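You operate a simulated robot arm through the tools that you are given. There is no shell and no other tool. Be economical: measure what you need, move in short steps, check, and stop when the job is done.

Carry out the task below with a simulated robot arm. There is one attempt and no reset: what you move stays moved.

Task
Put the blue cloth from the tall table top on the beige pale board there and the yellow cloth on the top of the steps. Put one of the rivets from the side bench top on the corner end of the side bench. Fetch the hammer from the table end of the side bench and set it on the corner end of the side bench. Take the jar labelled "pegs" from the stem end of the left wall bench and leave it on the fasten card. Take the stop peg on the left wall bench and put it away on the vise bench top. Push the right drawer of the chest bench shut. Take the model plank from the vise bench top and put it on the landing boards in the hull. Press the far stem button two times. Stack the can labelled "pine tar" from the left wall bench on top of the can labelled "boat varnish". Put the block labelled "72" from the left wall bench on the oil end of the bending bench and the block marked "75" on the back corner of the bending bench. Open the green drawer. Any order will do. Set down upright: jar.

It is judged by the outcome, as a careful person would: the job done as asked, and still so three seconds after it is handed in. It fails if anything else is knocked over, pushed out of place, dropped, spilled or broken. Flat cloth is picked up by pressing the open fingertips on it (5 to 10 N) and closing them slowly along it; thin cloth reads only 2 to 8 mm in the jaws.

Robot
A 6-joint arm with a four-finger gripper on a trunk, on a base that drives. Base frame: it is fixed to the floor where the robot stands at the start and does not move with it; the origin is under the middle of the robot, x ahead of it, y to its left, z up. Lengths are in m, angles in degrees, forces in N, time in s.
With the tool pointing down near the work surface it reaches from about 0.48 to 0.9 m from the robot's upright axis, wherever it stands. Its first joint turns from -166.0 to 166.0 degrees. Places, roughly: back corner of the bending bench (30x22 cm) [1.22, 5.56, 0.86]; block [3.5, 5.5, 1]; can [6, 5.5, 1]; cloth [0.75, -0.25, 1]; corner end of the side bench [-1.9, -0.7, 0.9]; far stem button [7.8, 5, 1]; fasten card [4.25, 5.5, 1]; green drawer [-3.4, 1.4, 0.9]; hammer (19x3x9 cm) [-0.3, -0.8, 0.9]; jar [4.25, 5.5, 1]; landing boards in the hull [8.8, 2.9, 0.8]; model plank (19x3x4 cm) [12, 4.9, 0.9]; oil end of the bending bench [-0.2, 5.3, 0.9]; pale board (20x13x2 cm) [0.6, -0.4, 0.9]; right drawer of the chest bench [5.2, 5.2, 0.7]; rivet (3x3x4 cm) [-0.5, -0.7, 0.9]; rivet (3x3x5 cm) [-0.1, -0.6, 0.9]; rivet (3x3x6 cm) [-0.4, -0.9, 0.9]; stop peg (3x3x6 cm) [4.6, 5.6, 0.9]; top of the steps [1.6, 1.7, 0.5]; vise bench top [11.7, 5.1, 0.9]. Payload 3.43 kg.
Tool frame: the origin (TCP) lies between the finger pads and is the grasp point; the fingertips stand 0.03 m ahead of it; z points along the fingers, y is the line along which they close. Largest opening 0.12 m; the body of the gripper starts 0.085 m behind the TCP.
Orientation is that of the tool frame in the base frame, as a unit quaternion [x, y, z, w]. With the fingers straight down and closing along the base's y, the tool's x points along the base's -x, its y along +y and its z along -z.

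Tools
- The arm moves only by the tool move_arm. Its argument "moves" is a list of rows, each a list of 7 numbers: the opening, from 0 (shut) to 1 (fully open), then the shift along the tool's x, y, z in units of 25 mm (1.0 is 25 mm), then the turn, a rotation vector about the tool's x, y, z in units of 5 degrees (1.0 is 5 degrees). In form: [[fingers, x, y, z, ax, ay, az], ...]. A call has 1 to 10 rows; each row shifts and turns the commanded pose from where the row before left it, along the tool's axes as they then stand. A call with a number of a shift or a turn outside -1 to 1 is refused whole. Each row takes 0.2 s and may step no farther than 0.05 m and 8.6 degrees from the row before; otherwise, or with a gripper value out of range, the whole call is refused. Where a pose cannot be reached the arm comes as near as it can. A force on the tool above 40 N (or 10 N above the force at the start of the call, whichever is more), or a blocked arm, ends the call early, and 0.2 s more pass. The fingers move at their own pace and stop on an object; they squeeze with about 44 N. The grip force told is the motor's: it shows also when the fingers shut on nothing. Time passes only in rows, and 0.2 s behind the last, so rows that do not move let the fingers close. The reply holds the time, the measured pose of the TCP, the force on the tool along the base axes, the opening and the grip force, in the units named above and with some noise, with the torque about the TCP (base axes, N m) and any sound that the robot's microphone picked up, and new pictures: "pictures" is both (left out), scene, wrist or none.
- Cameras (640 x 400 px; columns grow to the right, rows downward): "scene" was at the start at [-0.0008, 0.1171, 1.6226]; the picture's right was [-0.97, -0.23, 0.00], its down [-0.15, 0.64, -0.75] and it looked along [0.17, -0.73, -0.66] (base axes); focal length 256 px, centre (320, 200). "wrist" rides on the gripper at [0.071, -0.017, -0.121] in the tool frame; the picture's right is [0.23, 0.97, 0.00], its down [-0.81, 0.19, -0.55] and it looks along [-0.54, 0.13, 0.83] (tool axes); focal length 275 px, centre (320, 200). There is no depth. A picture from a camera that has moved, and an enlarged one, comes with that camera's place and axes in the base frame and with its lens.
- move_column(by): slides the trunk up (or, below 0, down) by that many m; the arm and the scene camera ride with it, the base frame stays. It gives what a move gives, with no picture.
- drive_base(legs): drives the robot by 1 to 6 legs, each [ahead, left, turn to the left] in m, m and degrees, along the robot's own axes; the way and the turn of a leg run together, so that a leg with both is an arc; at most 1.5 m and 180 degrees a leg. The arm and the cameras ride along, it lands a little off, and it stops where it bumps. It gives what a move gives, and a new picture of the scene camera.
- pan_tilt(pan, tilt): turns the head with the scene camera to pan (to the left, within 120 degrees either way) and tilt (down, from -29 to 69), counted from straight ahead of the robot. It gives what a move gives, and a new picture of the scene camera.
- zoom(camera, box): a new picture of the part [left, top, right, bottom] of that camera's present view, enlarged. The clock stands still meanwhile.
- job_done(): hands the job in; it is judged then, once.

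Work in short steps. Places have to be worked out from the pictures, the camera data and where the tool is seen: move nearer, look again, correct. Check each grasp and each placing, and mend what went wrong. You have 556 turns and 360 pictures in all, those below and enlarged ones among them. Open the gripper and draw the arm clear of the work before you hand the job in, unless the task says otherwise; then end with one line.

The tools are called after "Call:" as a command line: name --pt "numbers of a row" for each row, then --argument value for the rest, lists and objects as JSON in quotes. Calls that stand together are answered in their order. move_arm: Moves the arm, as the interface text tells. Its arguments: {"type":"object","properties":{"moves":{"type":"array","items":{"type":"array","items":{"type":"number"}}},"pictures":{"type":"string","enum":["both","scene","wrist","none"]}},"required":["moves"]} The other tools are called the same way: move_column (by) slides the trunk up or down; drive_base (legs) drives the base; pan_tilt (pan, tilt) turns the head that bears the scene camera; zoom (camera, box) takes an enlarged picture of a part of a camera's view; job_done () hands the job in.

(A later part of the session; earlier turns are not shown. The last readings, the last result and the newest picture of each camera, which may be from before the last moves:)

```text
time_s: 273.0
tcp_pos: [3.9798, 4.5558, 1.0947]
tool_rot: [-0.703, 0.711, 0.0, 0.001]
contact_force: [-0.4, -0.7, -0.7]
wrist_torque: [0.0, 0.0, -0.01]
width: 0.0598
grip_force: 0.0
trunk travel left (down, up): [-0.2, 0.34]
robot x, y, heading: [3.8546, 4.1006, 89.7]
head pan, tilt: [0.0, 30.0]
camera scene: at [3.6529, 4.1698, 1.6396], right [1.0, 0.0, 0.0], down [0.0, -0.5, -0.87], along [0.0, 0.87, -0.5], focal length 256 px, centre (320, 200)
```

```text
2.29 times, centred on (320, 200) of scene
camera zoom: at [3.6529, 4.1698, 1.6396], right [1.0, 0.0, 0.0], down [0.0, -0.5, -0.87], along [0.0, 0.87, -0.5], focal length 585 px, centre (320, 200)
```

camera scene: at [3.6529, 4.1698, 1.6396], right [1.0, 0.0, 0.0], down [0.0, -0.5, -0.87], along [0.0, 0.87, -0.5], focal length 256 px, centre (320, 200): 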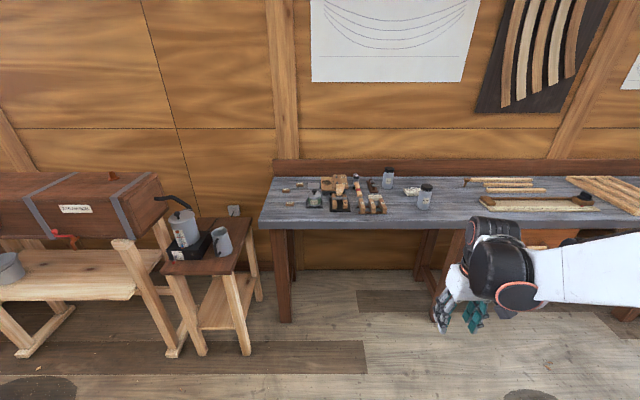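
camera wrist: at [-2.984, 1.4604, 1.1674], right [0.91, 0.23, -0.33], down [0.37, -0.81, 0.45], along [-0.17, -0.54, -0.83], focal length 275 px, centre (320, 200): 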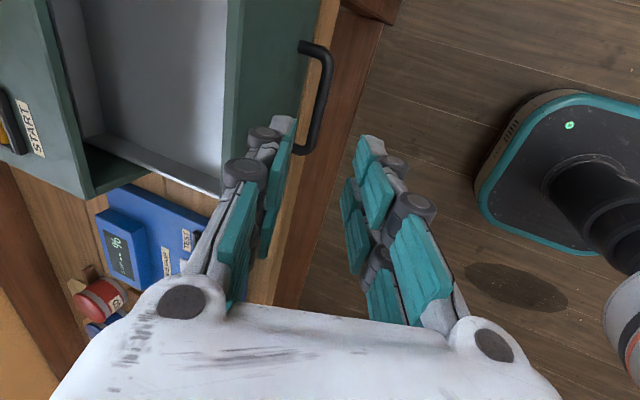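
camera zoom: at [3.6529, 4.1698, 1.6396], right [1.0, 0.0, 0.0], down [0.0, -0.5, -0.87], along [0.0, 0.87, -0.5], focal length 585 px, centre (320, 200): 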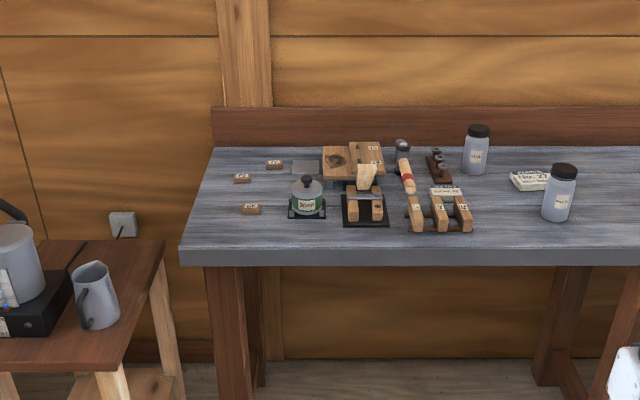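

Call:
zoom --camera "scene" --box '[270, 170, 350, 220]'

Call:
zoom --camera "scene" --box '[340, 160, 450, 220]'

```text
8.00 times, centred on (310, 195) of scene
camera zoom: at [3.6529, 4.1698, 1.6396], right [1.0, 0.0, 0.0], down [0.0, -0.5, -0.87], along [0.0, 0.87, -0.5], focal length 2047 px, centre (400, 240)
```

zoom: 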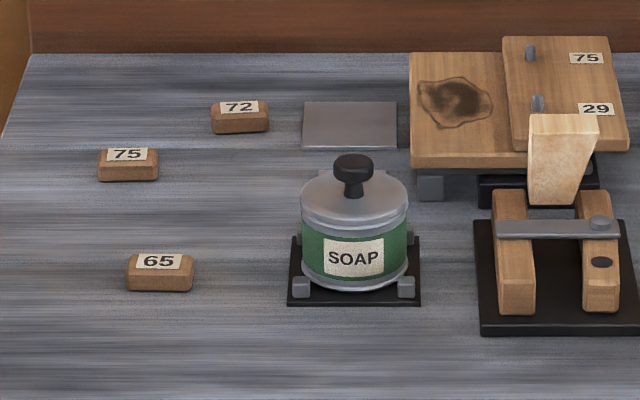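

```text
5.82 times, centred on (395, 190) of scene
camera zoom: at [3.6529, 4.1698, 1.6396], right [1.0, 0.0, 0.0], down [0.0, -0.5, -0.87], along [0.0, 0.87, -0.5], focal length 1489 px, centre (-116, 258)
```

zoom: 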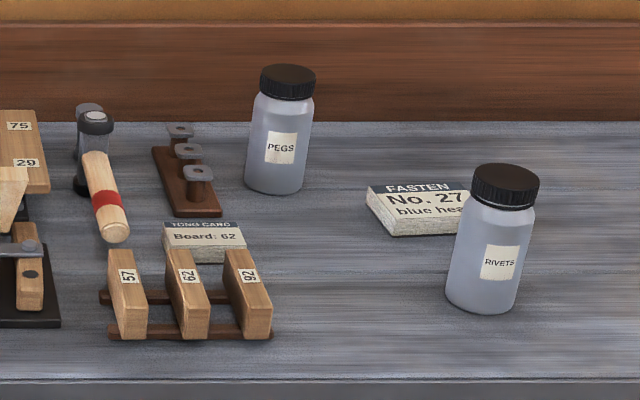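

Found blocks 72 (≈3.52,5.71), 75 (≈3.44,5.62); the "PEGS" jar ≈(4.10,5.70) and fasten card ≈(4.25,5.63). Drive to (3.6,4.9) for block 72.

Call:
drive_base --legs '[[0, 0.25, 0], [0.8, 0, 0.3]]'

Call:
move_arm --pt "0.6 -1 1 0 0 0 0" --pt "0.6 -1 1 0 0 0 0" --pt "0.6 -1 1 0 0 0 0" --pt "0.6 -1 1 0 0 0 0" --pt "0.6 -1 1 0 0 0 0" --pt "0.6 -1 1 0 0 0 0" --pt "0.6 -1 1 0 0 0 0" --pt "0.6 -1 1 0 0 0 0" --pictures "wrist"

```text
time_s: 278.7
tcp_pos: [3.7355, 5.3636, 1.095]
tool_rot: [-0.702, 0.712, -0.001, 0.001]
contact_force: [-0.1, -0.2, -0.5]
wrist_torque: [0.01, 0.0, 0.01]
width: 0.0602
grip_force: 0.1
trunk travel left (down, up): [-0.2, 0.34]
robot x, y, heading: [3.6075, 4.9113, 89.5]
head pan, tilt: [0.0, 30.0]
camera scene: at [3.4079, 4.9797, 1.6396], right [1.0, -0.01, 0.0], down [0.0, -0.5, -0.87], along [0.01, 0.87, -0.5], focal length 256 px, centre (320, 200)
```

scene: 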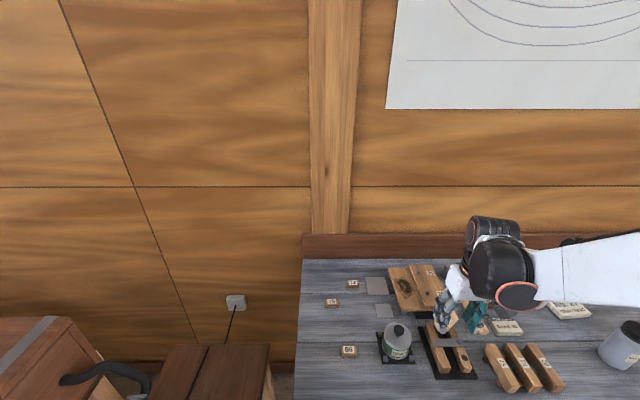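

```text
time_s: 280.5
tcp_pos: [3.5405, 5.5668, 1.0943]
tool_rot: [-0.702, 0.712, -0.001, 0.001]
contact_force: [-0.9, 0.0, -0.4]
wrist_torque: [-0.02, -0.02, 0.02]
width: 0.0723
grip_force: 0.0
trunk travel left (down, up): [-0.2, 0.34]
robot x, y, heading: [3.6093, 4.9073, 89.5]
head pan, tilt: [0.0, 30.0]
camera wrist: at [3.5552, 5.4951, 1.2152], right [-0.98, -0.22, 0.0], down [-0.18, 0.81, 0.55], along [-0.12, 0.54, -0.83], focal length 275 px, centre (320, 200)
```

wrist: 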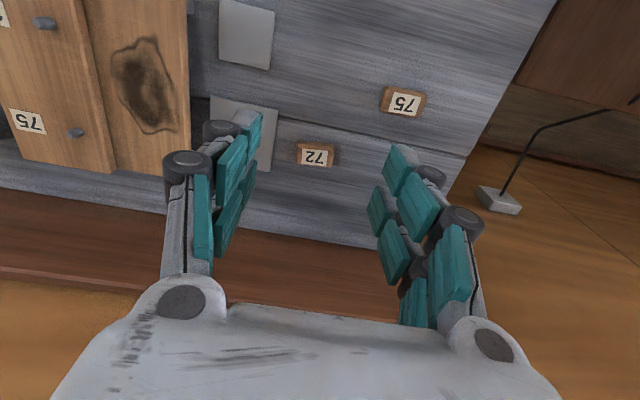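

Triangulated: bench ≈0.887, block 72 at (3.529,5.632). Align and descend to a hover.

Call:
move_arm --pt "0.62 -0.87 0.15 0 0 0 -1" --pt "0.62 -0.87 0.15 0 0 0 0" --pt "0.62 -0.87 0.15 0 0 0 0" --pt "0.62 0 0 1 0 0 0" --pt "0.62 0 0 1 0 0 0" --pt "0.62 0 0 1 0 0 0" --pt "0.62 0 0 1 0 0 0" --pictures "wrist"

```text
time_s: 282.1
tcp_pos: [3.5241, 5.6307, 0.9952]
tool_rot: [0.732, -0.681, 0.001, 0.0]
contact_force: [1.1, 0.0, -0.9]
wrist_torque: [0.01, -0.03, 0.01]
width: 0.0744
grip_force: 0.0
trunk travel left (down, up): [-0.2, 0.34]
robot x, y, heading: [3.6055, 4.9072, 89.5]
head pan, tilt: [0.0, 30.0]
camera wrist: at [3.5458, 5.5605, 1.1148], right [-0.95, -0.3, 0.0], down [-0.25, 0.79, 0.55], along [-0.17, 0.53, -0.83], focal length 275 px, centre (320, 200)
```

wrist: 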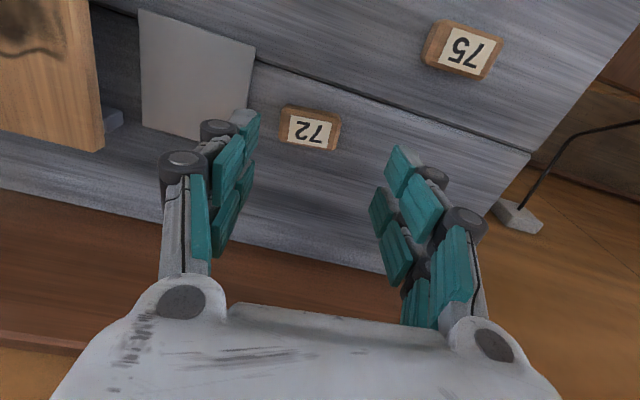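

Call:
move_arm --pt "0.62 -0.05 -0.25 1 0 0 0" --pt "0.62 0 0 1 0 0 0" --pt "0.62 0 0 0.7 0 0 0" --pictures "wrist"

```text
time_s: 282.9
tcp_pos: [3.5297, 5.6334, 0.9259]
tool_rot: [0.732, -0.681, 0.001, -0.001]
contact_force: [-0.5, -0.5, 0.8]
wrist_torque: [0.01, -0.01, 0.01]
width: 0.0741
grip_force: 0.0
trunk travel left (down, up): [-0.2, 0.34]
robot x, y, heading: [3.6077, 4.9059, 89.4]
head pan, tilt: [0.0, 30.0]
camera wrist: at [3.552, 5.5622, 1.0472], right [-0.95, -0.3, 0.0], down [-0.25, 0.79, 0.55], along [-0.17, 0.53, -0.83], focal length 275 px, centre (320, 200)
```

wrist: 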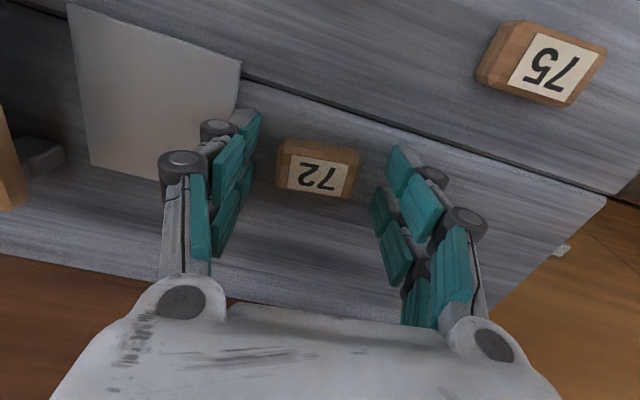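

Call:
move_arm --pt "0.62 0 0 0.2 0 0 0" --pt "0.4 0 0 0 0 0 0" --pt "0.2 0 0 0 0 0 0" --pt "0.0 0 0 0 0 0 0" --pt "0 0 0 0 0 0 0" --pt "0 0 0 -0.5 0 0 0" --pt "0 0 0 -1 0 0 0" --pt "0 0 0 -1 0 0 0" --pictures "wrist"

```text
time_s: 283.4
tcp_pos: [3.529, 5.6317, 0.9304]
tool_rot: [0.732, -0.681, -0.002, -0.003]
contact_force: [-4.0, 5.7, 61.2]
wrist_torque: [-1.06, 0.24, -0.11]
width: 0.0437
grip_force: 42.3
trunk travel left (down, up): [-0.2, 0.34]
robot x, y, heading: [3.6058, 4.9103, 89.4]
head pan, tilt: [0.0, 30.0]
stopped in row 2: the force on the tool passed its limit at 54 N (the readings are from after the stop); the commanded pose is now the measured one
camera wrist: at [3.5513, 5.56, 1.0495], right [-0.95, -0.3, 0.0], down [-0.25, 0.79, 0.56], along [-0.17, 0.53, -0.83], focal length 275 px, centre (320, 200)
```

wrist: 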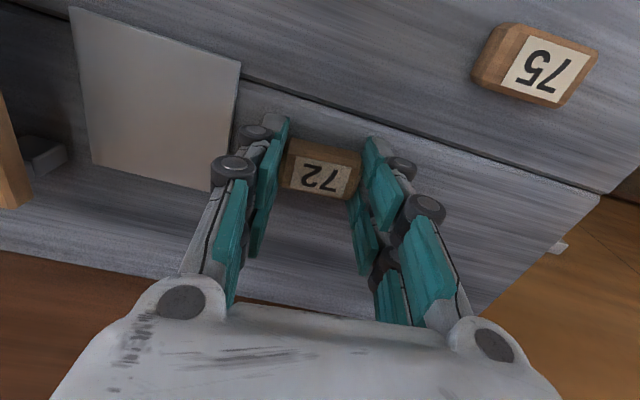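

Tips pressed the bench while closing; block gripped at 44 mm. Lift gently.

Call:
move_arm --pt "0 0 0 -0.2 0 0 0" --pt "0 0 0 -0.3 0 0 0" --pt "0 0 0 -1 0 0 0" --pt "0 0 0 -1 0 0 0" --pt "0 0 0 -1 0 0 0" --pt "0 0 0 -1 0 0 0" --pictures "wrist"

```text
time_s: 284.8
tcp_pos: [3.5294, 5.6339, 1.037]
tool_rot: [0.733, -0.681, 0.0, 0.0]
contact_force: [-0.3, 0.3, -1.2]
wrist_torque: [-0.01, -0.01, -0.01]
width: 0.0435
grip_force: 44.1
trunk travel left (down, up): [-0.2, 0.34]
robot x, y, heading: [3.6052, 4.9107, 89.6]
head pan, tilt: [0.0, 30.0]
camera wrist: at [3.5522, 5.5624, 1.1569], right [-0.95, -0.3, 0.0], down [-0.25, 0.79, 0.55], along [-0.17, 0.53, -0.83], focal length 275 px, centre (320, 200)
```

wrist: 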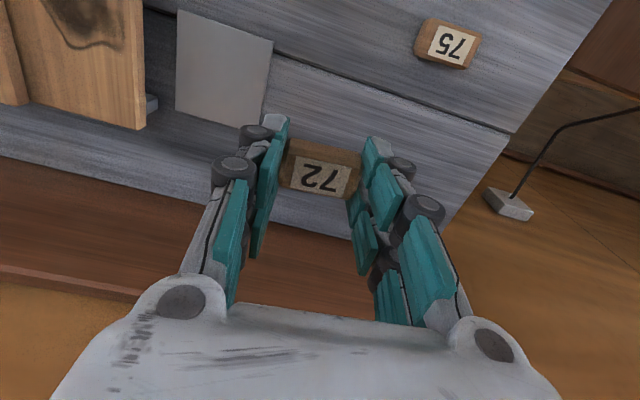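

Block 72 held. Retract, and drive to the oil end of the bending bench.

Call:
move_arm --pt "0 0 0 -1 0 0 0" --pt "0 1 0 -1 0 0 0" --pt "0 1 0 -1 0 0 0" --pt "0 1 0 0 0 0 0" --pt "0 1 0 0 0 0 0" --pt "0 1 0 0 0 0 0" --pt "0 1 0 0 0 0 0" --pt "0 1 0 0 0 0 0" --pt "0 1 0 0 0 0 0" --pictures "none"

Call:
drive_base --legs '[[-0.75, 0, 0], [0, 1.5, 0.3], [0, 1.5, 0], [0, 0.9, 0]]'

```text
time_s: 286.8
tcp_pos: [3.5456, 5.4333, 1.1113]
tool_rot: [0.733, -0.68, -0.001, 0.0]
contact_force: [0.1, -0.4, 0.1]
wrist_torque: [0.0, -0.02, 0.01]
width: 0.0434
grip_force: 43.8
trunk travel left (down, up): [-0.2, 0.34]
robot x, y, heading: [3.6109, 4.9089, 90.0]
head pan, tilt: [0.0, 30.0]
```

```text
time_s: 309.1
tcp_pos: [-0.3555, 4.6548, 1.1111]
tool_rot: [0.742, -0.67, 0.0, -0.002]
contact_force: [0.1, 0.6, -0.4]
wrist_torque: [0.0, 0.04, -0.01]
width: 0.0436
grip_force: 43.7
trunk travel left (down, up): [-0.2, 0.34]
robot x, y, heading: [-0.277, 4.1304, 91.5]
head pan, tilt: [0.0, 30.0]
camera scene: at [-0.4789, 4.1959, 1.6395], right [1.0, 0.02, 0.0], down [0.01, -0.5, -0.87], along [-0.02, 0.87, -0.5], focal length 256 px, centre (320, 200)
```

scene: 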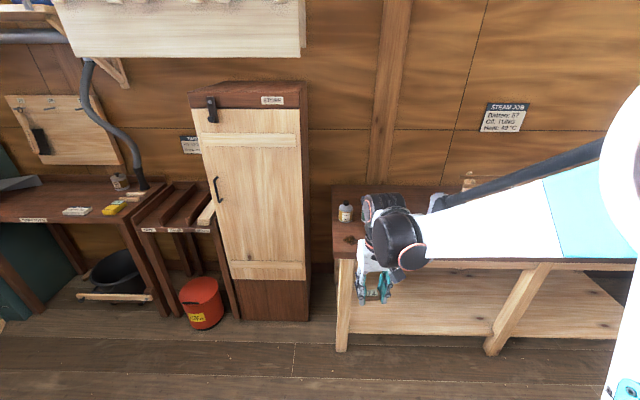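

Call:
drive_base --legs '[[0.42, 0, -1.5]]'

Call:
move_arm --pt "0 0 0 0 0 0 1" --pictures "wrist"

```text
time_s: 311.8
tcp_pos: [-0.3469, 5.0794, 1.1111]
tool_rot: [0.734, -0.679, 0.0, 0.0]
contact_force: [-0.6, 0.7, -0.6]
wrist_torque: [0.0, -0.03, -0.05]
width: 0.0435
grip_force: 43.9
trunk travel left (down, up): [-0.2, 0.34]
robot x, y, heading: [-0.2802, 4.5546, 90.0]
head pan, tilt: [0.0, 30.0]
camera scene: at [-0.4816, 4.6244, 1.6395], right [1.0, 0.0, 0.0], down [0.0, -0.5, -0.87], along [0.0, 0.87, -0.5], focal length 256 px, centre (320, 200)
```

scene: 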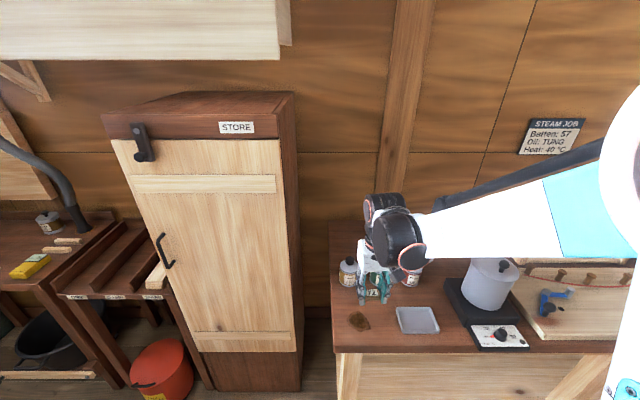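

```text
time_s: 312.1
tcp_pos: [-0.3456, 5.0803, 1.111]
tool_rot: [-0.704, 0.711, 0.002, 0.0]
contact_force: [0.5, 0.5, 0.0]
wrist_torque: [0.02, 0.01, 0.0]
width: 0.0434
grip_force: 43.8
trunk travel left (down, up): [-0.2, 0.34]
robot x, y, heading: [-0.2812, 4.5545, 90.0]
head pan, tilt: [0.0, 30.0]
camera wrist: at [-0.33, 5.0065, 1.2309], right [-0.97, -0.22, 0.0], down [-0.19, 0.81, 0.55], along [-0.12, 0.54, -0.83], focal length 275 px, centre (320, 200)
```

wrist: 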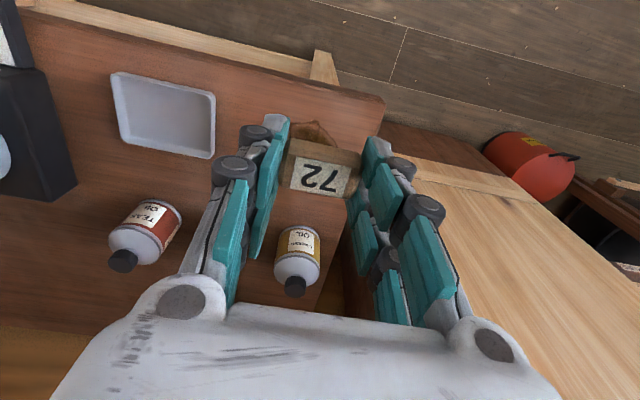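

Place at ≈(-0.29,5.15), clear of tray and bottles. Move and descend.

Call:
move_arm --pt "0 -0.94 -0.75 0 0 0 0" --pt "0 -0.94 -0.75 0 0 0 0" --pt "0 -0.94 -0.75 0 0 0 0" --pt "0 0 0 1 0 0 0" --pt "0 0 0 1 0 0 0" --pt "0 0 0 1 0 0 0" --pt "0 0 0 1 0 0 0" --pt "0 0 0 1 0 0 0" --pt "0 0 0 1 0 0 0" --pt "0 0 0 0.8 0 0 0" --pictures "wrist"

```text
time_s: 314.4
tcp_pos: [-0.289, 5.1499, 0.9405]
tool_rot: [-0.704, 0.71, 0.001, 0.001]
contact_force: [-0.1, 0.0, -1.0]
wrist_torque: [-0.01, 0.01, -0.02]
width: 0.0435
grip_force: 44.4
trunk travel left (down, up): [-0.2, 0.34]
robot x, y, heading: [-0.2821, 4.552, 90.1]
head pan, tilt: [0.0, 30.0]
camera wrist: at [-0.2728, 5.077, 1.0606], right [-0.97, -0.22, 0.0], down [-0.19, 0.81, 0.55], along [-0.12, 0.54, -0.83], focal length 275 px, centre (320, 200)
```

wrist: 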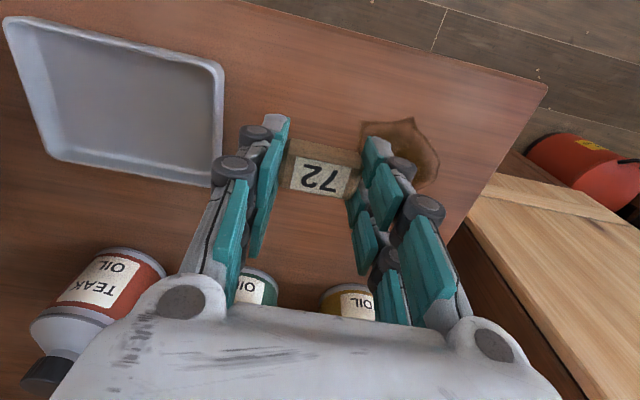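

Call:
move_arm --pt "0 0 0.5 0.3 0 0 0" --pt "0 0 0 0.3 0 0 0" --pictures "none"

Call:
move_arm --pt "0 0 0 0.15 0 0 0" --pt "0 0 0 0.15 0 0 0" --pictures "none"

```text
time_s: 314.9
tcp_pos: [-0.3019, 5.15, 0.926]
tool_rot: [-0.704, 0.71, 0.0, 0.001]
contact_force: [-0.2, 0.1, 0.4]
wrist_torque: [-0.04, 0.01, 0.0]
width: 0.0434
grip_force: 43.5
trunk travel left (down, up): [-0.2, 0.34]
robot x, y, heading: [-0.28, 4.552, 90.0]
head pan, tilt: [0.0, 30.0]
```

```text
time_s: 315.6
tcp_pos: [-0.3025, 5.1502, 0.9181]
tool_rot: [-0.704, 0.71, 0.0, 0.001]
contact_force: [-0.5, 0.5, -0.8]
wrist_torque: [0.06, 0.02, 0.01]
width: 0.0435
grip_force: 44.5
trunk travel left (down, up): [-0.2, 0.34]
robot x, y, heading: [-0.2816, 4.551, 89.8]
head pan, tilt: [0.0, 30.0]
```

Call:
move_arm --pt "0 0 0 0.12 0 0 0" --pt "0 0 0 0.12 0 0 0" --pictures "none"

Call:
move_arm --pt "0 0 0 0.12 0 0 0" --pt "0 0 0 0.12 0 0 0" --pictures "none"

Call:
move_arm --pt "0 0 0 0.12 0 0 0" --pt "0 0 0 0.1 0 0 0" --pictures "none"

```text
time_s: 316.1
tcp_pos: [-0.3012, 5.1493, 0.9116]
tool_rot: [-0.705, 0.71, 0.001, 0.0]
contact_force: [0.0, -0.1, -0.4]
wrist_torque: [0.0, -0.01, -0.02]
width: 0.0434
grip_force: 43.9
trunk travel left (down, up): [-0.2, 0.34]
robot x, y, heading: [-0.2802, 4.5538, 90.0]
head pan, tilt: [0.0, 30.0]
```

```text
time_s: 316.8
tcp_pos: [-0.3026, 5.1505, 0.9059]
tool_rot: [-0.704, 0.711, 0.001, 0.001]
contact_force: [0.4, -0.6, -0.3]
wrist_torque: [-0.01, 0.03, 0.01]
width: 0.0435
grip_force: 43.7
trunk travel left (down, up): [-0.2, 0.34]
robot x, y, heading: [-0.2808, 4.5531, 89.7]
head pan, tilt: [0.0, 30.0]
```

```text
time_s: 317.4
tcp_pos: [-0.3012, 5.1501, 0.9001]
tool_rot: [-0.704, 0.711, 0.0, 0.001]
contact_force: [-0.1, 0.4, -0.1]
wrist_torque: [-0.01, 0.0, 0.02]
width: 0.0435
grip_force: 43.7
trunk travel left (down, up): [-0.2, 0.34]
robot x, y, heading: [-0.2771, 4.5524, 90.0]
head pan, tilt: [0.0, 30.0]
```

Call:
move_arm --pt "0 0 0 0.1 0 0 0" --pt "0 0 0 0.1 0 0 0" --pictures "none"

Call:
move_arm --pt "0 0 0 0.1 0 0 0" --pt "0 0 0 0.1 0 0 0" --pictures "wrist"

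```text
time_s: 317.9
tcp_pos: [-0.3025, 5.15, 0.8953]
tool_rot: [-0.704, 0.71, 0.001, 0.0]
contact_force: [0.4, -0.6, 0.3]
wrist_torque: [0.01, -0.03, 0.03]
width: 0.0437
grip_force: 44.1
trunk travel left (down, up): [-0.2, 0.34]
robot x, y, heading: [-0.2833, 4.5569, 89.8]
head pan, tilt: [0.0, 30.0]
```

```text
time_s: 318.6
tcp_pos: [-0.3018, 5.1494, 0.8905]
tool_rot: [-0.704, 0.71, 0.001, 0.001]
contact_force: [0.7, -0.9, -0.2]
wrist_torque: [0.0, 0.02, -0.03]
width: 0.0435
grip_force: 44.3
trunk travel left (down, up): [-0.2, 0.34]
robot x, y, heading: [-0.2817, 4.5522, 89.7]
head pan, tilt: [0.0, 30.0]
camera wrist: at [-0.2863, 5.0772, 1.011], right [-0.97, -0.22, 0.0], down [-0.19, 0.81, 0.55], along [-0.12, 0.54, -0.83], focal length 275 px, centre (320, 200)
```

wrist: 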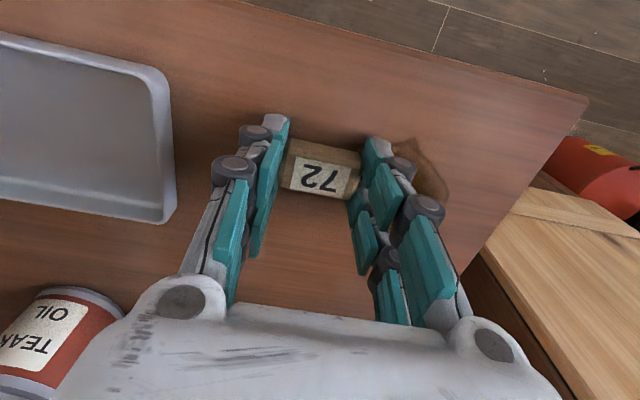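

Call:
move_arm --pt "0 0 0 0.1 0 0 0" --pt "0 0 0 0.1 0 0 0" --pictures "none"

Call:
move_arm --pt "0 0 0 0.1 0 0 0" --pt "0 0 0 0.1 0 0 0" --pictures "none"

```text
time_s: 319.1
tcp_pos: [-0.3032, 5.1501, 0.8893]
tool_rot: [-0.704, 0.71, 0.002, 0.002]
contact_force: [-0.3, -1.2, 24.6]
wrist_torque: [-0.46, 0.13, -0.02]
width: 0.0436
grip_force: 44.5
trunk travel left (down, up): [-0.2, 0.34]
robot x, y, heading: [-0.2828, 4.5528, 89.8]
head pan, tilt: [0.0, 30.0]
stopped in row 2: the force on the tool passed its limit at 50 N (the readings are from after the stop); the commanded pose is now the measured one
```

```text
time_s: 319.4
tcp_pos: [-0.3029, 5.1498, 0.8895]
tool_rot: [-0.705, 0.709, 0.001, 0.001]
contact_force: [0.4, -2.1, 25.3]
wrist_torque: [-0.55, 0.12, -0.05]
width: 0.0433
grip_force: 43.9
trunk travel left (down, up): [-0.2, 0.34]
robot x, y, heading: [-0.2832, 4.5514, 90.0]
head pan, tilt: [0.0, 30.0]
stopped in row 1: the force on the tool passed its limit at 46 N (the readings are from after the stop); the commanded pose is now the measured one
```

Contact at 0.889. Relax, open a little, and rise.

Call:
move_arm --pt "0.0 0 0 -0.06 0 0 0" --pt "0.45 0 0 0 0 0 0" --pt "0.5 0 0 0 0 0 0" --pt "0.5 0 0 -0.5 0 0 0" --pt "0.5 0 0 -1 0 0 0" --pt "0.5 0 0 -1 0 0 0" --pt "0.5 0 0 -1 0 0 0" --pt "0.5 0 0 -1 0 0 0" --pt "0.5 0 0 -1 0 0 0" --pt "0.5 0 0 -1 0 0 0" --pictures "wrist"

```text
time_s: 321.6
tcp_pos: [-0.3033, 5.1506, 1.0538]
tool_rot: [-0.705, 0.709, 0.001, 0.002]
contact_force: [0.7, 0.5, 0.0]
wrist_torque: [0.02, -0.01, 0.01]
width: 0.0602
grip_force: 0.0
trunk travel left (down, up): [-0.2, 0.34]
robot x, y, heading: [-0.2854, 4.5533, 90.0]
head pan, tilt: [0.0, 30.0]
camera wrist: at [-0.2866, 5.0779, 1.1731], right [-0.97, -0.22, 0.0], down [-0.19, 0.81, 0.56], along [-0.12, 0.54, -0.83], focal length 275 px, centre (320, 200)
```

wrist: 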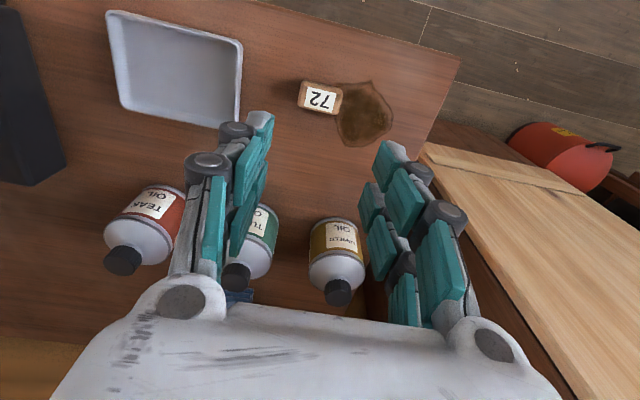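

Block 72 placed. On the way back, inspect the back corner around (1.22,5.56).

Call:
move_arm --pt "0.5 0.6 0 -0.6 0 0 0" --pt "0.5 1 0 -0.6 0 0 0" --pt "0.5 1 0 -0.6 0 0 0" --pt "0.5 1 0 0 0 0 0" --pt "0.5 1 0 0 0 0 0" --pictures "none"

Call:
drive_base --legs '[[-0.35, 0, 0], [0, -1.5, 0]]'

Call:
zoom --camera "scene" --box '[240, 170, 440, 300]'

```text
time_s: 322.8
tcp_pos: [-0.3036, 5.0354, 1.0965]
tool_rot: [-0.704, 0.71, 0.002, 0.002]
contact_force: [0.2, -0.4, 0.0]
wrist_torque: [-0.03, -0.04, 0.02]
width: 0.0601
grip_force: 0.0
trunk travel left (down, up): [-0.2, 0.34]
robot x, y, heading: [-0.282, 4.5539, 89.7]
head pan, tilt: [0.0, 30.0]
```

```text
time_s: 332.1
tcp_pos: [1.202, 4.6867, 1.097]
tool_rot: [-0.706, 0.708, 0.002, 0.001]
contact_force: [0.1, 0.0, -0.5]
wrist_torque: [0.01, 0.0, 0.0]
width: 0.0599
grip_force: 0.1
trunk travel left (down, up): [-0.2, 0.34]
robot x, y, heading: [1.2251, 4.2047, 90.1]
head pan, tilt: [0.0, 30.0]
camera scene: at [1.0257, 4.2739, 1.6396], right [1.0, 0.0, 0.0], down [0.0, -0.5, -0.87], along [0.0, 0.87, -0.5], focal length 256 px, centre (320, 200)
```

scene: 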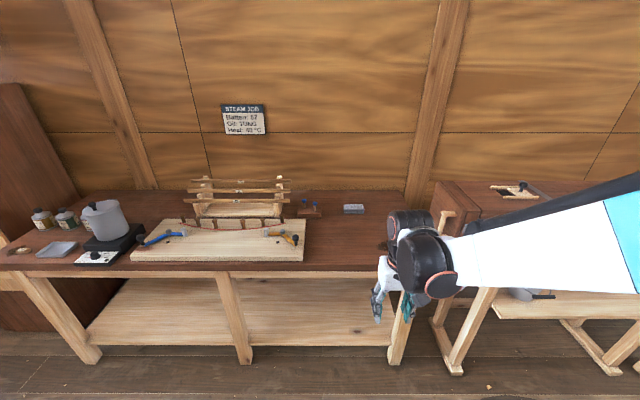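

```text
3.08 times, centred on (340, 235) of scene
camera zoom: at [1.0257, 4.2739, 1.6396], right [1.0, 0.0, 0.0], down [0.0, -0.5, -0.87], along [0.0, 0.87, -0.5], focal length 788 px, centre (258, 92)
```

zoom: 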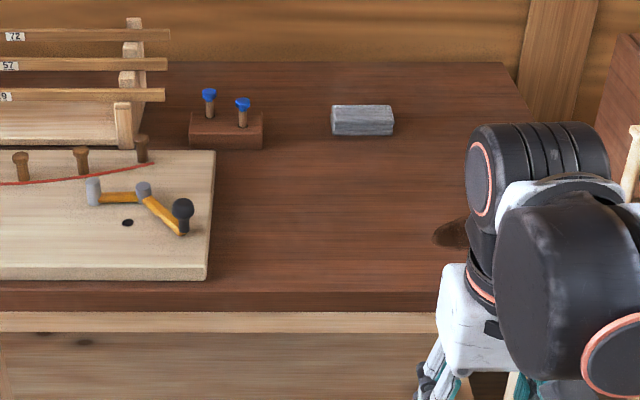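

Back corner spot: (1.315,5.57), right of the grey stone. Now fetch block 75.

Call:
drive_base --legs '[[0, -1.2, 0], [0, -1.18, 0], [0.62, 0, 0]]'

Call:
move_arm --pt "0.62 -1 1 0 0 0 0" --pt "0.62 -1 1 0 0 0 0" --pt "0.62 -0.6 1 0 0 0 0" --pt "0.62 0 1 0 0 0 0" --pictures "wrist"

```text
time_s: 346.9
tcp_pos: [3.5741, 5.3271, 1.0974]
tool_rot: [0.707, -0.707, -0.001, -0.002]
contact_force: [0.2, -0.3, 0.5]
wrist_torque: [-0.01, 0.04, -0.02]
width: 0.0601
grip_force: 0.1
trunk travel left (down, up): [-0.2, 0.34]
robot x, y, heading: [3.5982, 4.8457, 90.3]
head pan, tilt: [0.0, 30.0]
camera scene: at [3.3992, 4.9135, 1.6395], right [1.0, 0.01, 0.0], down [0.0, -0.5, -0.87], along [-0.01, 0.87, -0.5], focal length 256 px, centre (320, 200)
```

scene: 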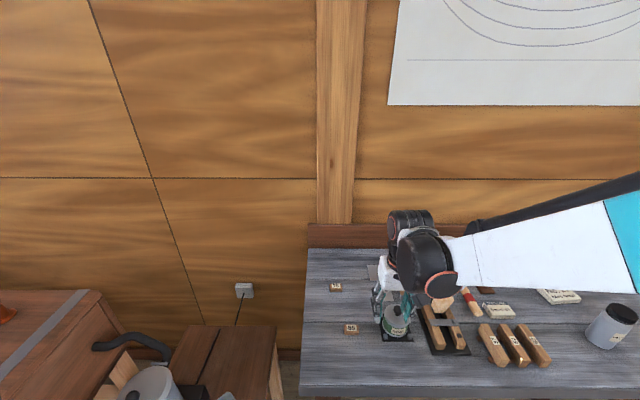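

```text
time_s: 347.9
tcp_pos: [3.4729, 5.3908, 1.0966]
tool_rot: [-0.707, 0.708, 0.002, 0.002]
contact_force: [0.5, -0.4, -0.5]
wrist_torque: [0.0, 0.0, 0.02]
width: 0.0745
grip_force: 0.1
trunk travel left (down, up): [-0.2, 0.34]
robot x, y, heading: [3.5988, 4.8441, 90.3]
head pan, tilt: [0.0, 30.0]
camera wrist: at [3.4901, 5.3189, 1.217], right [-0.97, -0.23, 0.0], down [-0.19, 0.81, 0.56], along [-0.13, 0.54, -0.83], focal length 275 px, centre (320, 200)
```

wrist: 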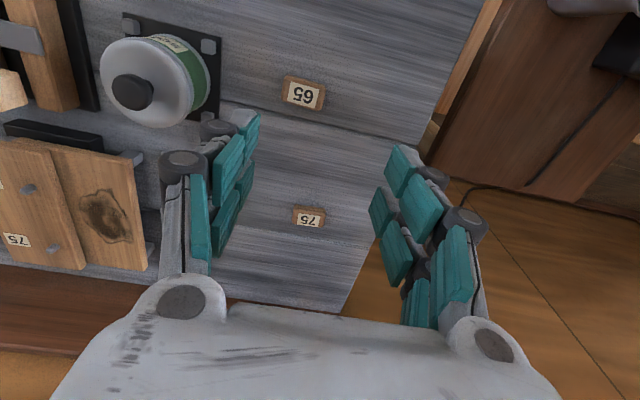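

Call:
move_arm --pt "0.62 -1 0.14 0 0 0 0" --pt "0.62 -1 0.14 0 0 0 0" --pt "0.62 -1 0.14 0 0 0 0" --pt "0.62 -1 0.14 0 0 0 0" --pt "0.62 -1 0.14 1 0 0 0" --pt "0.62 -1 0.14 1 0 0 0" --pt "0.62 -0.36 0 1 0 0 0" --pt "0.62 0 0 1 0 0 0" --pictures "wrist"

```text
time_s: 349.7
tcp_pos: [3.452, 5.5517, 0.9971]
tool_rot: [-0.707, 0.708, 0.002, 0.002]
contact_force: [0.1, 0.1, 0.1]
wrist_torque: [0.02, -0.01, 0.03]
width: 0.0744
grip_force: 0.1
trunk travel left (down, up): [-0.2, 0.34]
robot x, y, heading: [3.5999, 4.8474, 90.4]
head pan, tilt: [0.0, 30.0]
camera wrist: at [3.4693, 5.4785, 1.1178], right [-0.97, -0.23, 0.0], down [-0.19, 0.81, 0.56], along [-0.13, 0.54, -0.83], focal length 275 px, centre (320, 200)
```

wrist: 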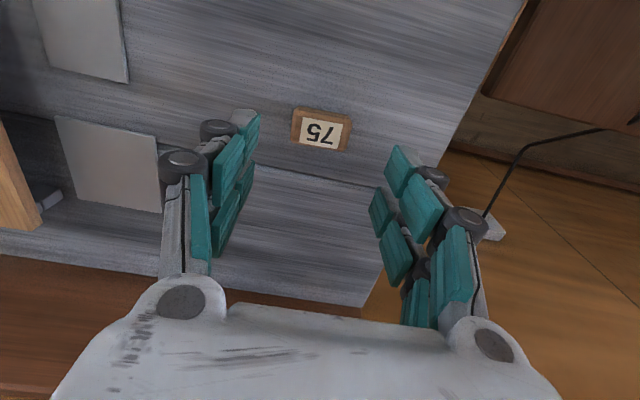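

Call:
move_arm --pt "0.62 0 0 1 0 0 0" --pt "0.62 0 0 1 0 0 0" --pt "0.62 0 0 0.45 0 0 0" --pt "0.4 0 0 0 0 0 0" --pt "0.2 0 0 0 0 0 0" --pt "0 0 0 0 0 0 0" --pt "0 0 0 0 0 0 0" --pt "0 0 0 -0.5 0 0 0" --pt "0 0 0 -1 0 0 0" --pt "0 0 0 -1 0 0 0" --pictures "wrist"

```text
time_s: 351.9
tcp_pos: [3.4527, 5.5495, 0.9999]
tool_rot: [-0.707, 0.707, 0.002, 0.003]
contact_force: [-0.8, 0.5, -0.5]
wrist_torque: [0.01, 0.0, -0.01]
width: 0.0437
grip_force: 44.3
trunk travel left (down, up): [-0.2, 0.34]
robot x, y, heading: [3.6002, 4.8438, 90.2]
head pan, tilt: [0.0, 30.0]
camera wrist: at [3.469, 5.4775, 1.1196], right [-0.97, -0.23, 0.0], down [-0.19, 0.81, 0.56], along [-0.13, 0.54, -0.83], focal length 275 px, centre (320, 200)
```

wrist: 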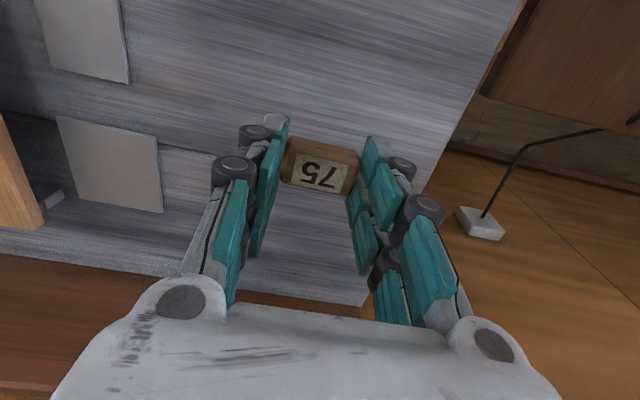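

Call:
move_arm --pt "0 0 0 -1 0 0 0" --pt "0 1 0 -1 0 0 0" --pt "0 1 0 -1 0 0 0" --pt "0 1 0 -1 0 0 0" --pt "0 1 0 0 0 0 0" --pt "0 1 0 0 0 0 0" --pt "0 1 0 0 0 0 0" --pt "0 1 0 0 0 0 0" --pictures "none"

Call:
drive_base --legs '[[-0.65, 0, 0], [0, 1.15, 0], [0, 1.1, 0], [0.55, 0, 0]]'

Call:
move_arm --pt "0 -1 0 0 0 0 0" --pt "0 -1 0 0 0 0 0" --pt "0 -1 0 0 0 0 0" --pt "0 -1 0 0 0 0 0" --pt "0 -1 0 0 0 0 0" --pt "0 -1 0 0 0 0 0" --pictures "wrist"

```text
time_s: 353.7
tcp_pos: [3.4525, 5.3758, 1.0986]
tool_rot: [0.707, -0.707, -0.001, -0.002]
contact_force: [-0.5, 0.4, -0.4]
wrist_torque: [0.0, 0.0, -0.01]
width: 0.0434
grip_force: 43.8
trunk travel left (down, up): [-0.2, 0.34]
robot x, y, heading: [3.5997, 4.8427, 90.5]
head pan, tilt: [0.0, 30.0]
```

```text
time_s: 370.7
tcp_pos: [1.2311, 5.2555, 1.0994]
tool_rot: [-0.706, 0.708, 0.001, 0.002]
contact_force: [0.1, 0.1, -0.9]
wrist_torque: [0.01, 0.01, -0.03]
width: 0.0435
grip_force: 43.9
trunk travel left (down, up): [-0.2, 0.34]
robot x, y, heading: [1.3749, 4.7215, 89.9]
head pan, tilt: [0.0, 30.0]
camera scene: at [1.1762, 4.7938, 1.6395], right [1.0, 0.0, 0.0], down [0.0, -0.5, -0.87], along [0.0, 0.87, -0.5], focal length 256 px, centre (320, 200)
```

scene: 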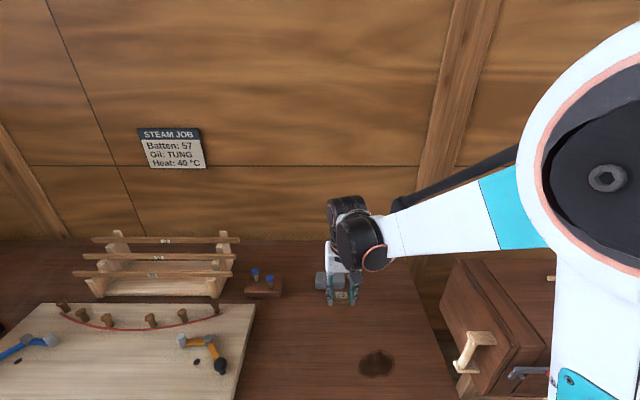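

```text
time_s: 372.1
tcp_pos: [1.2323, 5.4048, 1.0997]
tool_rot: [-0.706, 0.709, 0.003, 0.002]
contact_force: [-0.8, 0.6, -0.5]
wrist_torque: [0.0, 0.02, 0.02]
width: 0.0433
grip_force: 44.2
trunk travel left (down, up): [-0.2, 0.34]
robot x, y, heading: [1.3784, 4.723, 90.4]
head pan, tilt: [0.0, 30.0]
camera wrist: at [1.2491, 5.3331, 1.2198], right [-0.97, -0.23, 0.0], down [-0.19, 0.81, 0.56], along [-0.12, 0.54, -0.83], focal length 275 px, centre (320, 200)
```

wrist: 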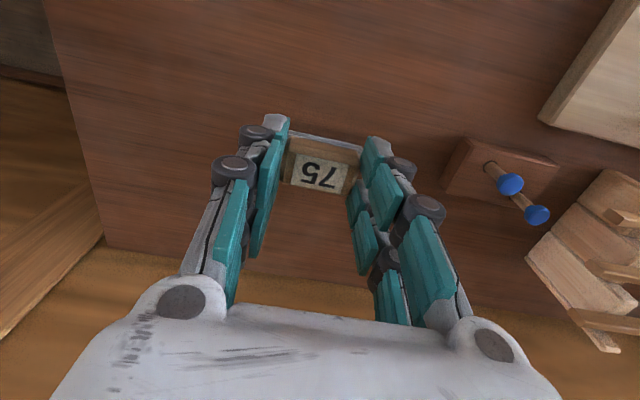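

Call:
move_arm --pt "0 -1 -0.55 0 0 0 0" --pt "0 -1 -0.55 0 0 0 0" --pt "0 -1 -0.55 0 0 0 0" --pt "0 -1 -0.55 0 0 0 0" --pt "0 -1 -0.55 0 0 0 0" --pt "0 -1 -0.55 0 0 0 0" --pt "0 -0.5 0 1 0 0 0" --pictures "wrist"

```text
time_s: 373.7
tcp_pos: [1.3144, 5.5693, 1.0765]
tool_rot: [-0.706, 0.709, 0.002, 0.002]
contact_force: [0.0, -0.4, -0.9]
wrist_torque: [0.02, 0.04, -0.01]
width: 0.0436
grip_force: 43.9
trunk travel left (down, up): [-0.2, 0.34]
robot x, y, heading: [1.3761, 4.7286, 90.2]
head pan, tilt: [0.0, 30.0]
camera wrist: at [1.3314, 5.4958, 1.1969], right [-0.97, -0.23, 0.0], down [-0.19, 0.81, 0.56], along [-0.13, 0.54, -0.83], focal length 275 px, centre (320, 200)
```

wrist: 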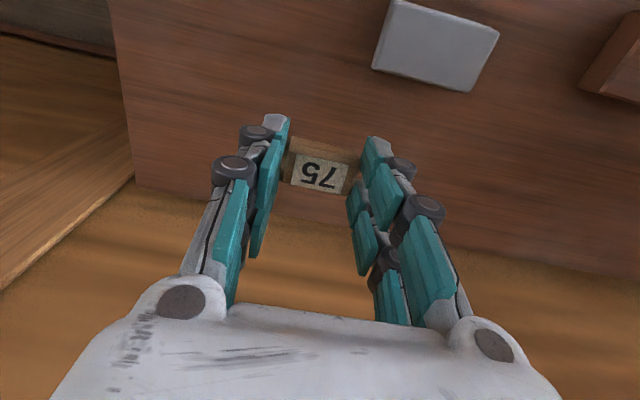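

Call:
move_arm --pt "0 0 0 1 0 0 0" --pt "0 0 0 1 0 0 0" --pt "0 0 0 1 0 0 0" --pt "0 0 0 1 0 0 0" --pt "0 0 0 1 0 0 0" --pt "0 0 0 1 0 0 0" --pt "0 0 0 0.7 0 0 0" --pictures "none"

Call:
move_arm --pt "0 0 0 0.15 0 0 0" --pt "0 0 0 0.12 0 0 0" --pictures "none"

Call:
move_arm --pt "0 0 0 0.08 0 0 0" --pt "0 0 0 0.08 0 0 0" --pictures "none"

```text
time_s: 375.3
tcp_pos: [1.3149, 5.5694, 0.908]
tool_rot: [-0.706, 0.708, 0.001, 0.002]
contact_force: [0.3, -0.9, -0.6]
wrist_torque: [0.04, -0.01, 0.01]
width: 0.0435
grip_force: 44.0
trunk travel left (down, up): [-0.2, 0.34]
robot x, y, heading: [1.3762, 4.7228, 90.2]
head pan, tilt: [0.0, 30.0]
```

```text
time_s: 375.9
tcp_pos: [1.3155, 5.5674, 0.9007]
tool_rot: [-0.706, 0.708, 0.002, 0.002]
contact_force: [-0.2, 0.1, 0.1]
wrist_torque: [-0.02, 0.04, -0.01]
width: 0.0436
grip_force: 44.3
trunk travel left (down, up): [-0.2, 0.34]
robot x, y, heading: [1.3742, 4.7212, 90.0]
head pan, tilt: [0.0, 30.0]
```

```text
time_s: 376.5
tcp_pos: [1.3155, 5.5689, 0.8978]
tool_rot: [-0.706, 0.708, 0.002, 0.002]
contact_force: [0.3, -0.3, -0.1]
wrist_torque: [-0.03, -0.05, 0.0]
width: 0.0435
grip_force: 44.0
trunk travel left (down, up): [-0.2, 0.34]
robot x, y, heading: [1.3764, 4.7269, 90.2]
head pan, tilt: [0.0, 30.0]
```

Call:
move_arm --pt "0 0 0 0.08 0 0 0" --pt "0 0 0 0.06 0 0 0" --pictures "none"

Call:
move_arm --pt "0 0 0 0.08 0 0 0" --pt "0 0 0 0.0 0 0 0" --pictures "none"

```text
time_s: 377.1
tcp_pos: [1.3163, 5.5693, 0.8969]
tool_rot: [-0.706, 0.708, 0.002, 0.002]
contact_force: [-0.1, 7.2, 26.0]
wrist_torque: [0.32, -0.17, 0.04]
width: 0.0436
grip_force: 43.4
trunk travel left (down, up): [-0.2, 0.34]
robot x, y, heading: [1.3771, 4.7232, 90.4]
head pan, tilt: [0.0, 30.0]
```

```text
time_s: 377.7
tcp_pos: [1.3153, 5.5683, 0.8949]
tool_rot: [-0.706, 0.708, 0.003, 0.003]
contact_force: [-0.4, 5.3, 35.6]
wrist_torque: [0.19, 0.02, 0.0]
width: 0.0435
grip_force: 43.8
trunk travel left (down, up): [-0.2, 0.34]
robot x, y, heading: [1.3749, 4.7181, 90.4]
head pan, tilt: [0.0, 30.0]
```

Contact. Release and rise.

Call:
move_arm --pt "0.0 0 0 -0.1 0 0 0" --pt "0.45 0 0 0 0 0 0" --pt "0.5 0 0 0 0 0 0" --pt "0.5 0 0 -0.5 0 0 0" --pt "0.5 0 0 -1 0 0 0" --pt "0.5 0 0 -1 0 0 0" --pt "0.5 0 0 -1 0 0 0" --pt "0.5 0 0 -1 0 0 0" --pt "0.5 0 0 -1 0 0 0" --pt "0.5 0 0 -1 0 0 0" --pictures "wrist"

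```text
time_s: 379.9
tcp_pos: [1.3166, 5.5668, 1.0571]
tool_rot: [-0.706, 0.708, 0.001, 0.002]
contact_force: [-0.1, -0.6, 0.6]
wrist_torque: [0.01, 0.0, 0.02]
width: 0.0602
grip_force: 0.0
trunk travel left (down, up): [-0.2, 0.34]
robot x, y, heading: [1.3762, 4.7295, 90.7]
head pan, tilt: [0.0, 30.0]
camera wrist: at [1.3331, 5.494, 1.1773], right [-0.97, -0.23, 0.0], down [-0.19, 0.81, 0.56], along [-0.12, 0.54, -0.83], focal length 275 px, centre (320, 200)
```

wrist: 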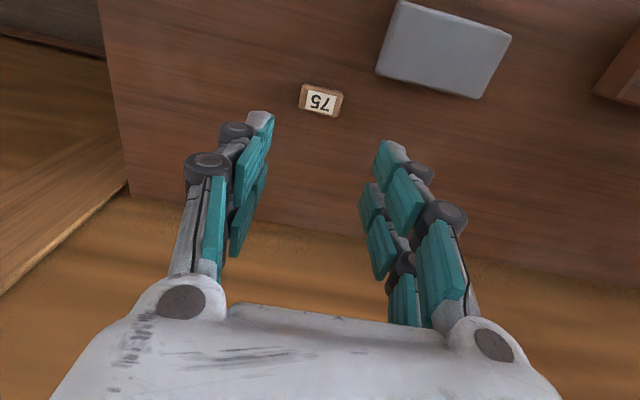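

Block 75 placed. Next the pegs jar: drive to x≈4.1.

Call:
move_arm --pt "0.8 1 0 -1 0 0 0" --pt "0.8 1 0 -1 0 0 0" --pt "0.8 1 0 -1 0 0 0" --pt "0.8 1 0 -1 0 0 0" --pt "0.8 1 0 0 0 0 0" --pt "0.8 1 0 0 0 0 0" --pt "0.8 1 0 0 0 0 0" --pt "0.8 1 0 0 0 0 0" --pt "0.8 1 0 0 0 0 0" --pt "0.8 1 0 0 0 0 0" --pictures "none"

Call:
drive_base --legs '[[-0.55, 0, -0.5], [0, -1.4, 0], [0, -1.35, 0], [0.6, 0, 0]]'

Call:
move_arm --pt "0.8 0 0 0 0 0 0" --pictures "wrist"

```text
time_s: 382.1
tcp_pos: [1.3141, 5.3172, 1.1558]
tool_rot: [-0.706, 0.709, 0.001, 0.002]
contact_force: [0.3, 0.1, 0.1]
wrist_torque: [0.01, 0.04, 0.01]
width: 0.0957
grip_force: 0.1
trunk travel left (down, up): [-0.2, 0.34]
robot x, y, heading: [1.3741, 4.7235, 90.2]
head pan, tilt: [0.0, 30.0]
```

```text
time_s: 401.2
tcp_pos: [4.0872, 5.3369, 1.155]
tool_rot: [-0.699, 0.716, 0.001, 0.002]
contact_force: [-0.4, 0.1, -0.8]
wrist_torque: [-0.02, 0.01, 0.01]
width: 0.0961
grip_force: 0.0
trunk travel left (down, up): [-0.2, 0.34]
robot x, y, heading: [4.1375, 4.7432, 88.9]
head pan, tilt: [0.0, 30.0]
camera scene: at [3.9383, 4.816, 1.6395], right [1.0, -0.02, 0.0], down [-0.01, -0.5, -0.87], along [0.02, 0.87, -0.5], focal length 256 px, centre (320, 200)
```

scene: 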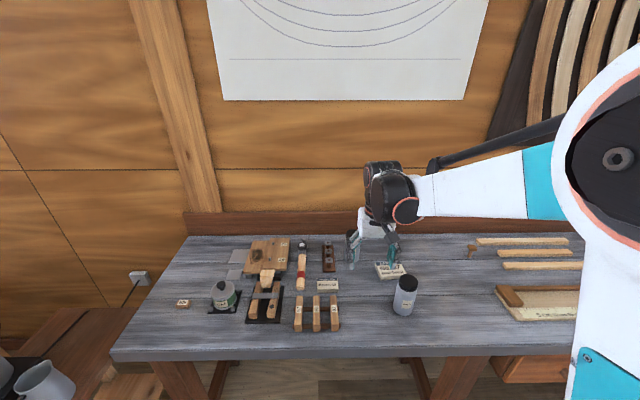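

```text
time_s: 401.6
tcp_pos: [4.0864, 5.3369, 1.1568]
tool_rot: [-0.699, 0.715, 0.002, 0.002]
contact_force: [-0.5, 0.7, 1.1]
wrist_torque: [0.0, -0.01, -0.01]
width: 0.0958
grip_force: 0.1
trunk travel left (down, up): [-0.2, 0.34]
robot x, y, heading: [4.1408, 4.7405, 88.9]
head pan, tilt: [0.0, 30.0]
camera wrist: at [4.1023, 5.2635, 1.2757], right [-0.98, -0.21, 0.0], down [-0.17, 0.81, 0.56], along [-0.11, 0.55, -0.83], focal length 275 px, centre (320, 200)
```

wrist: 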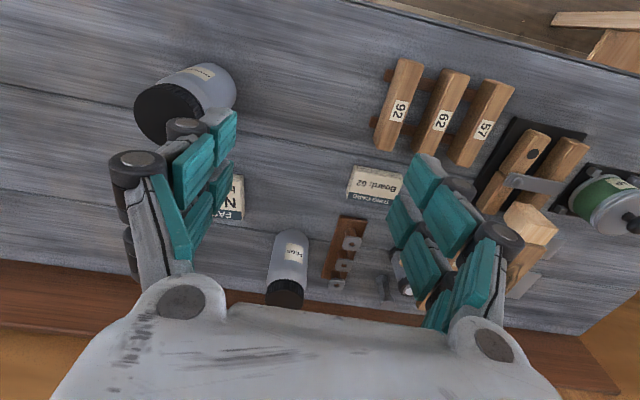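

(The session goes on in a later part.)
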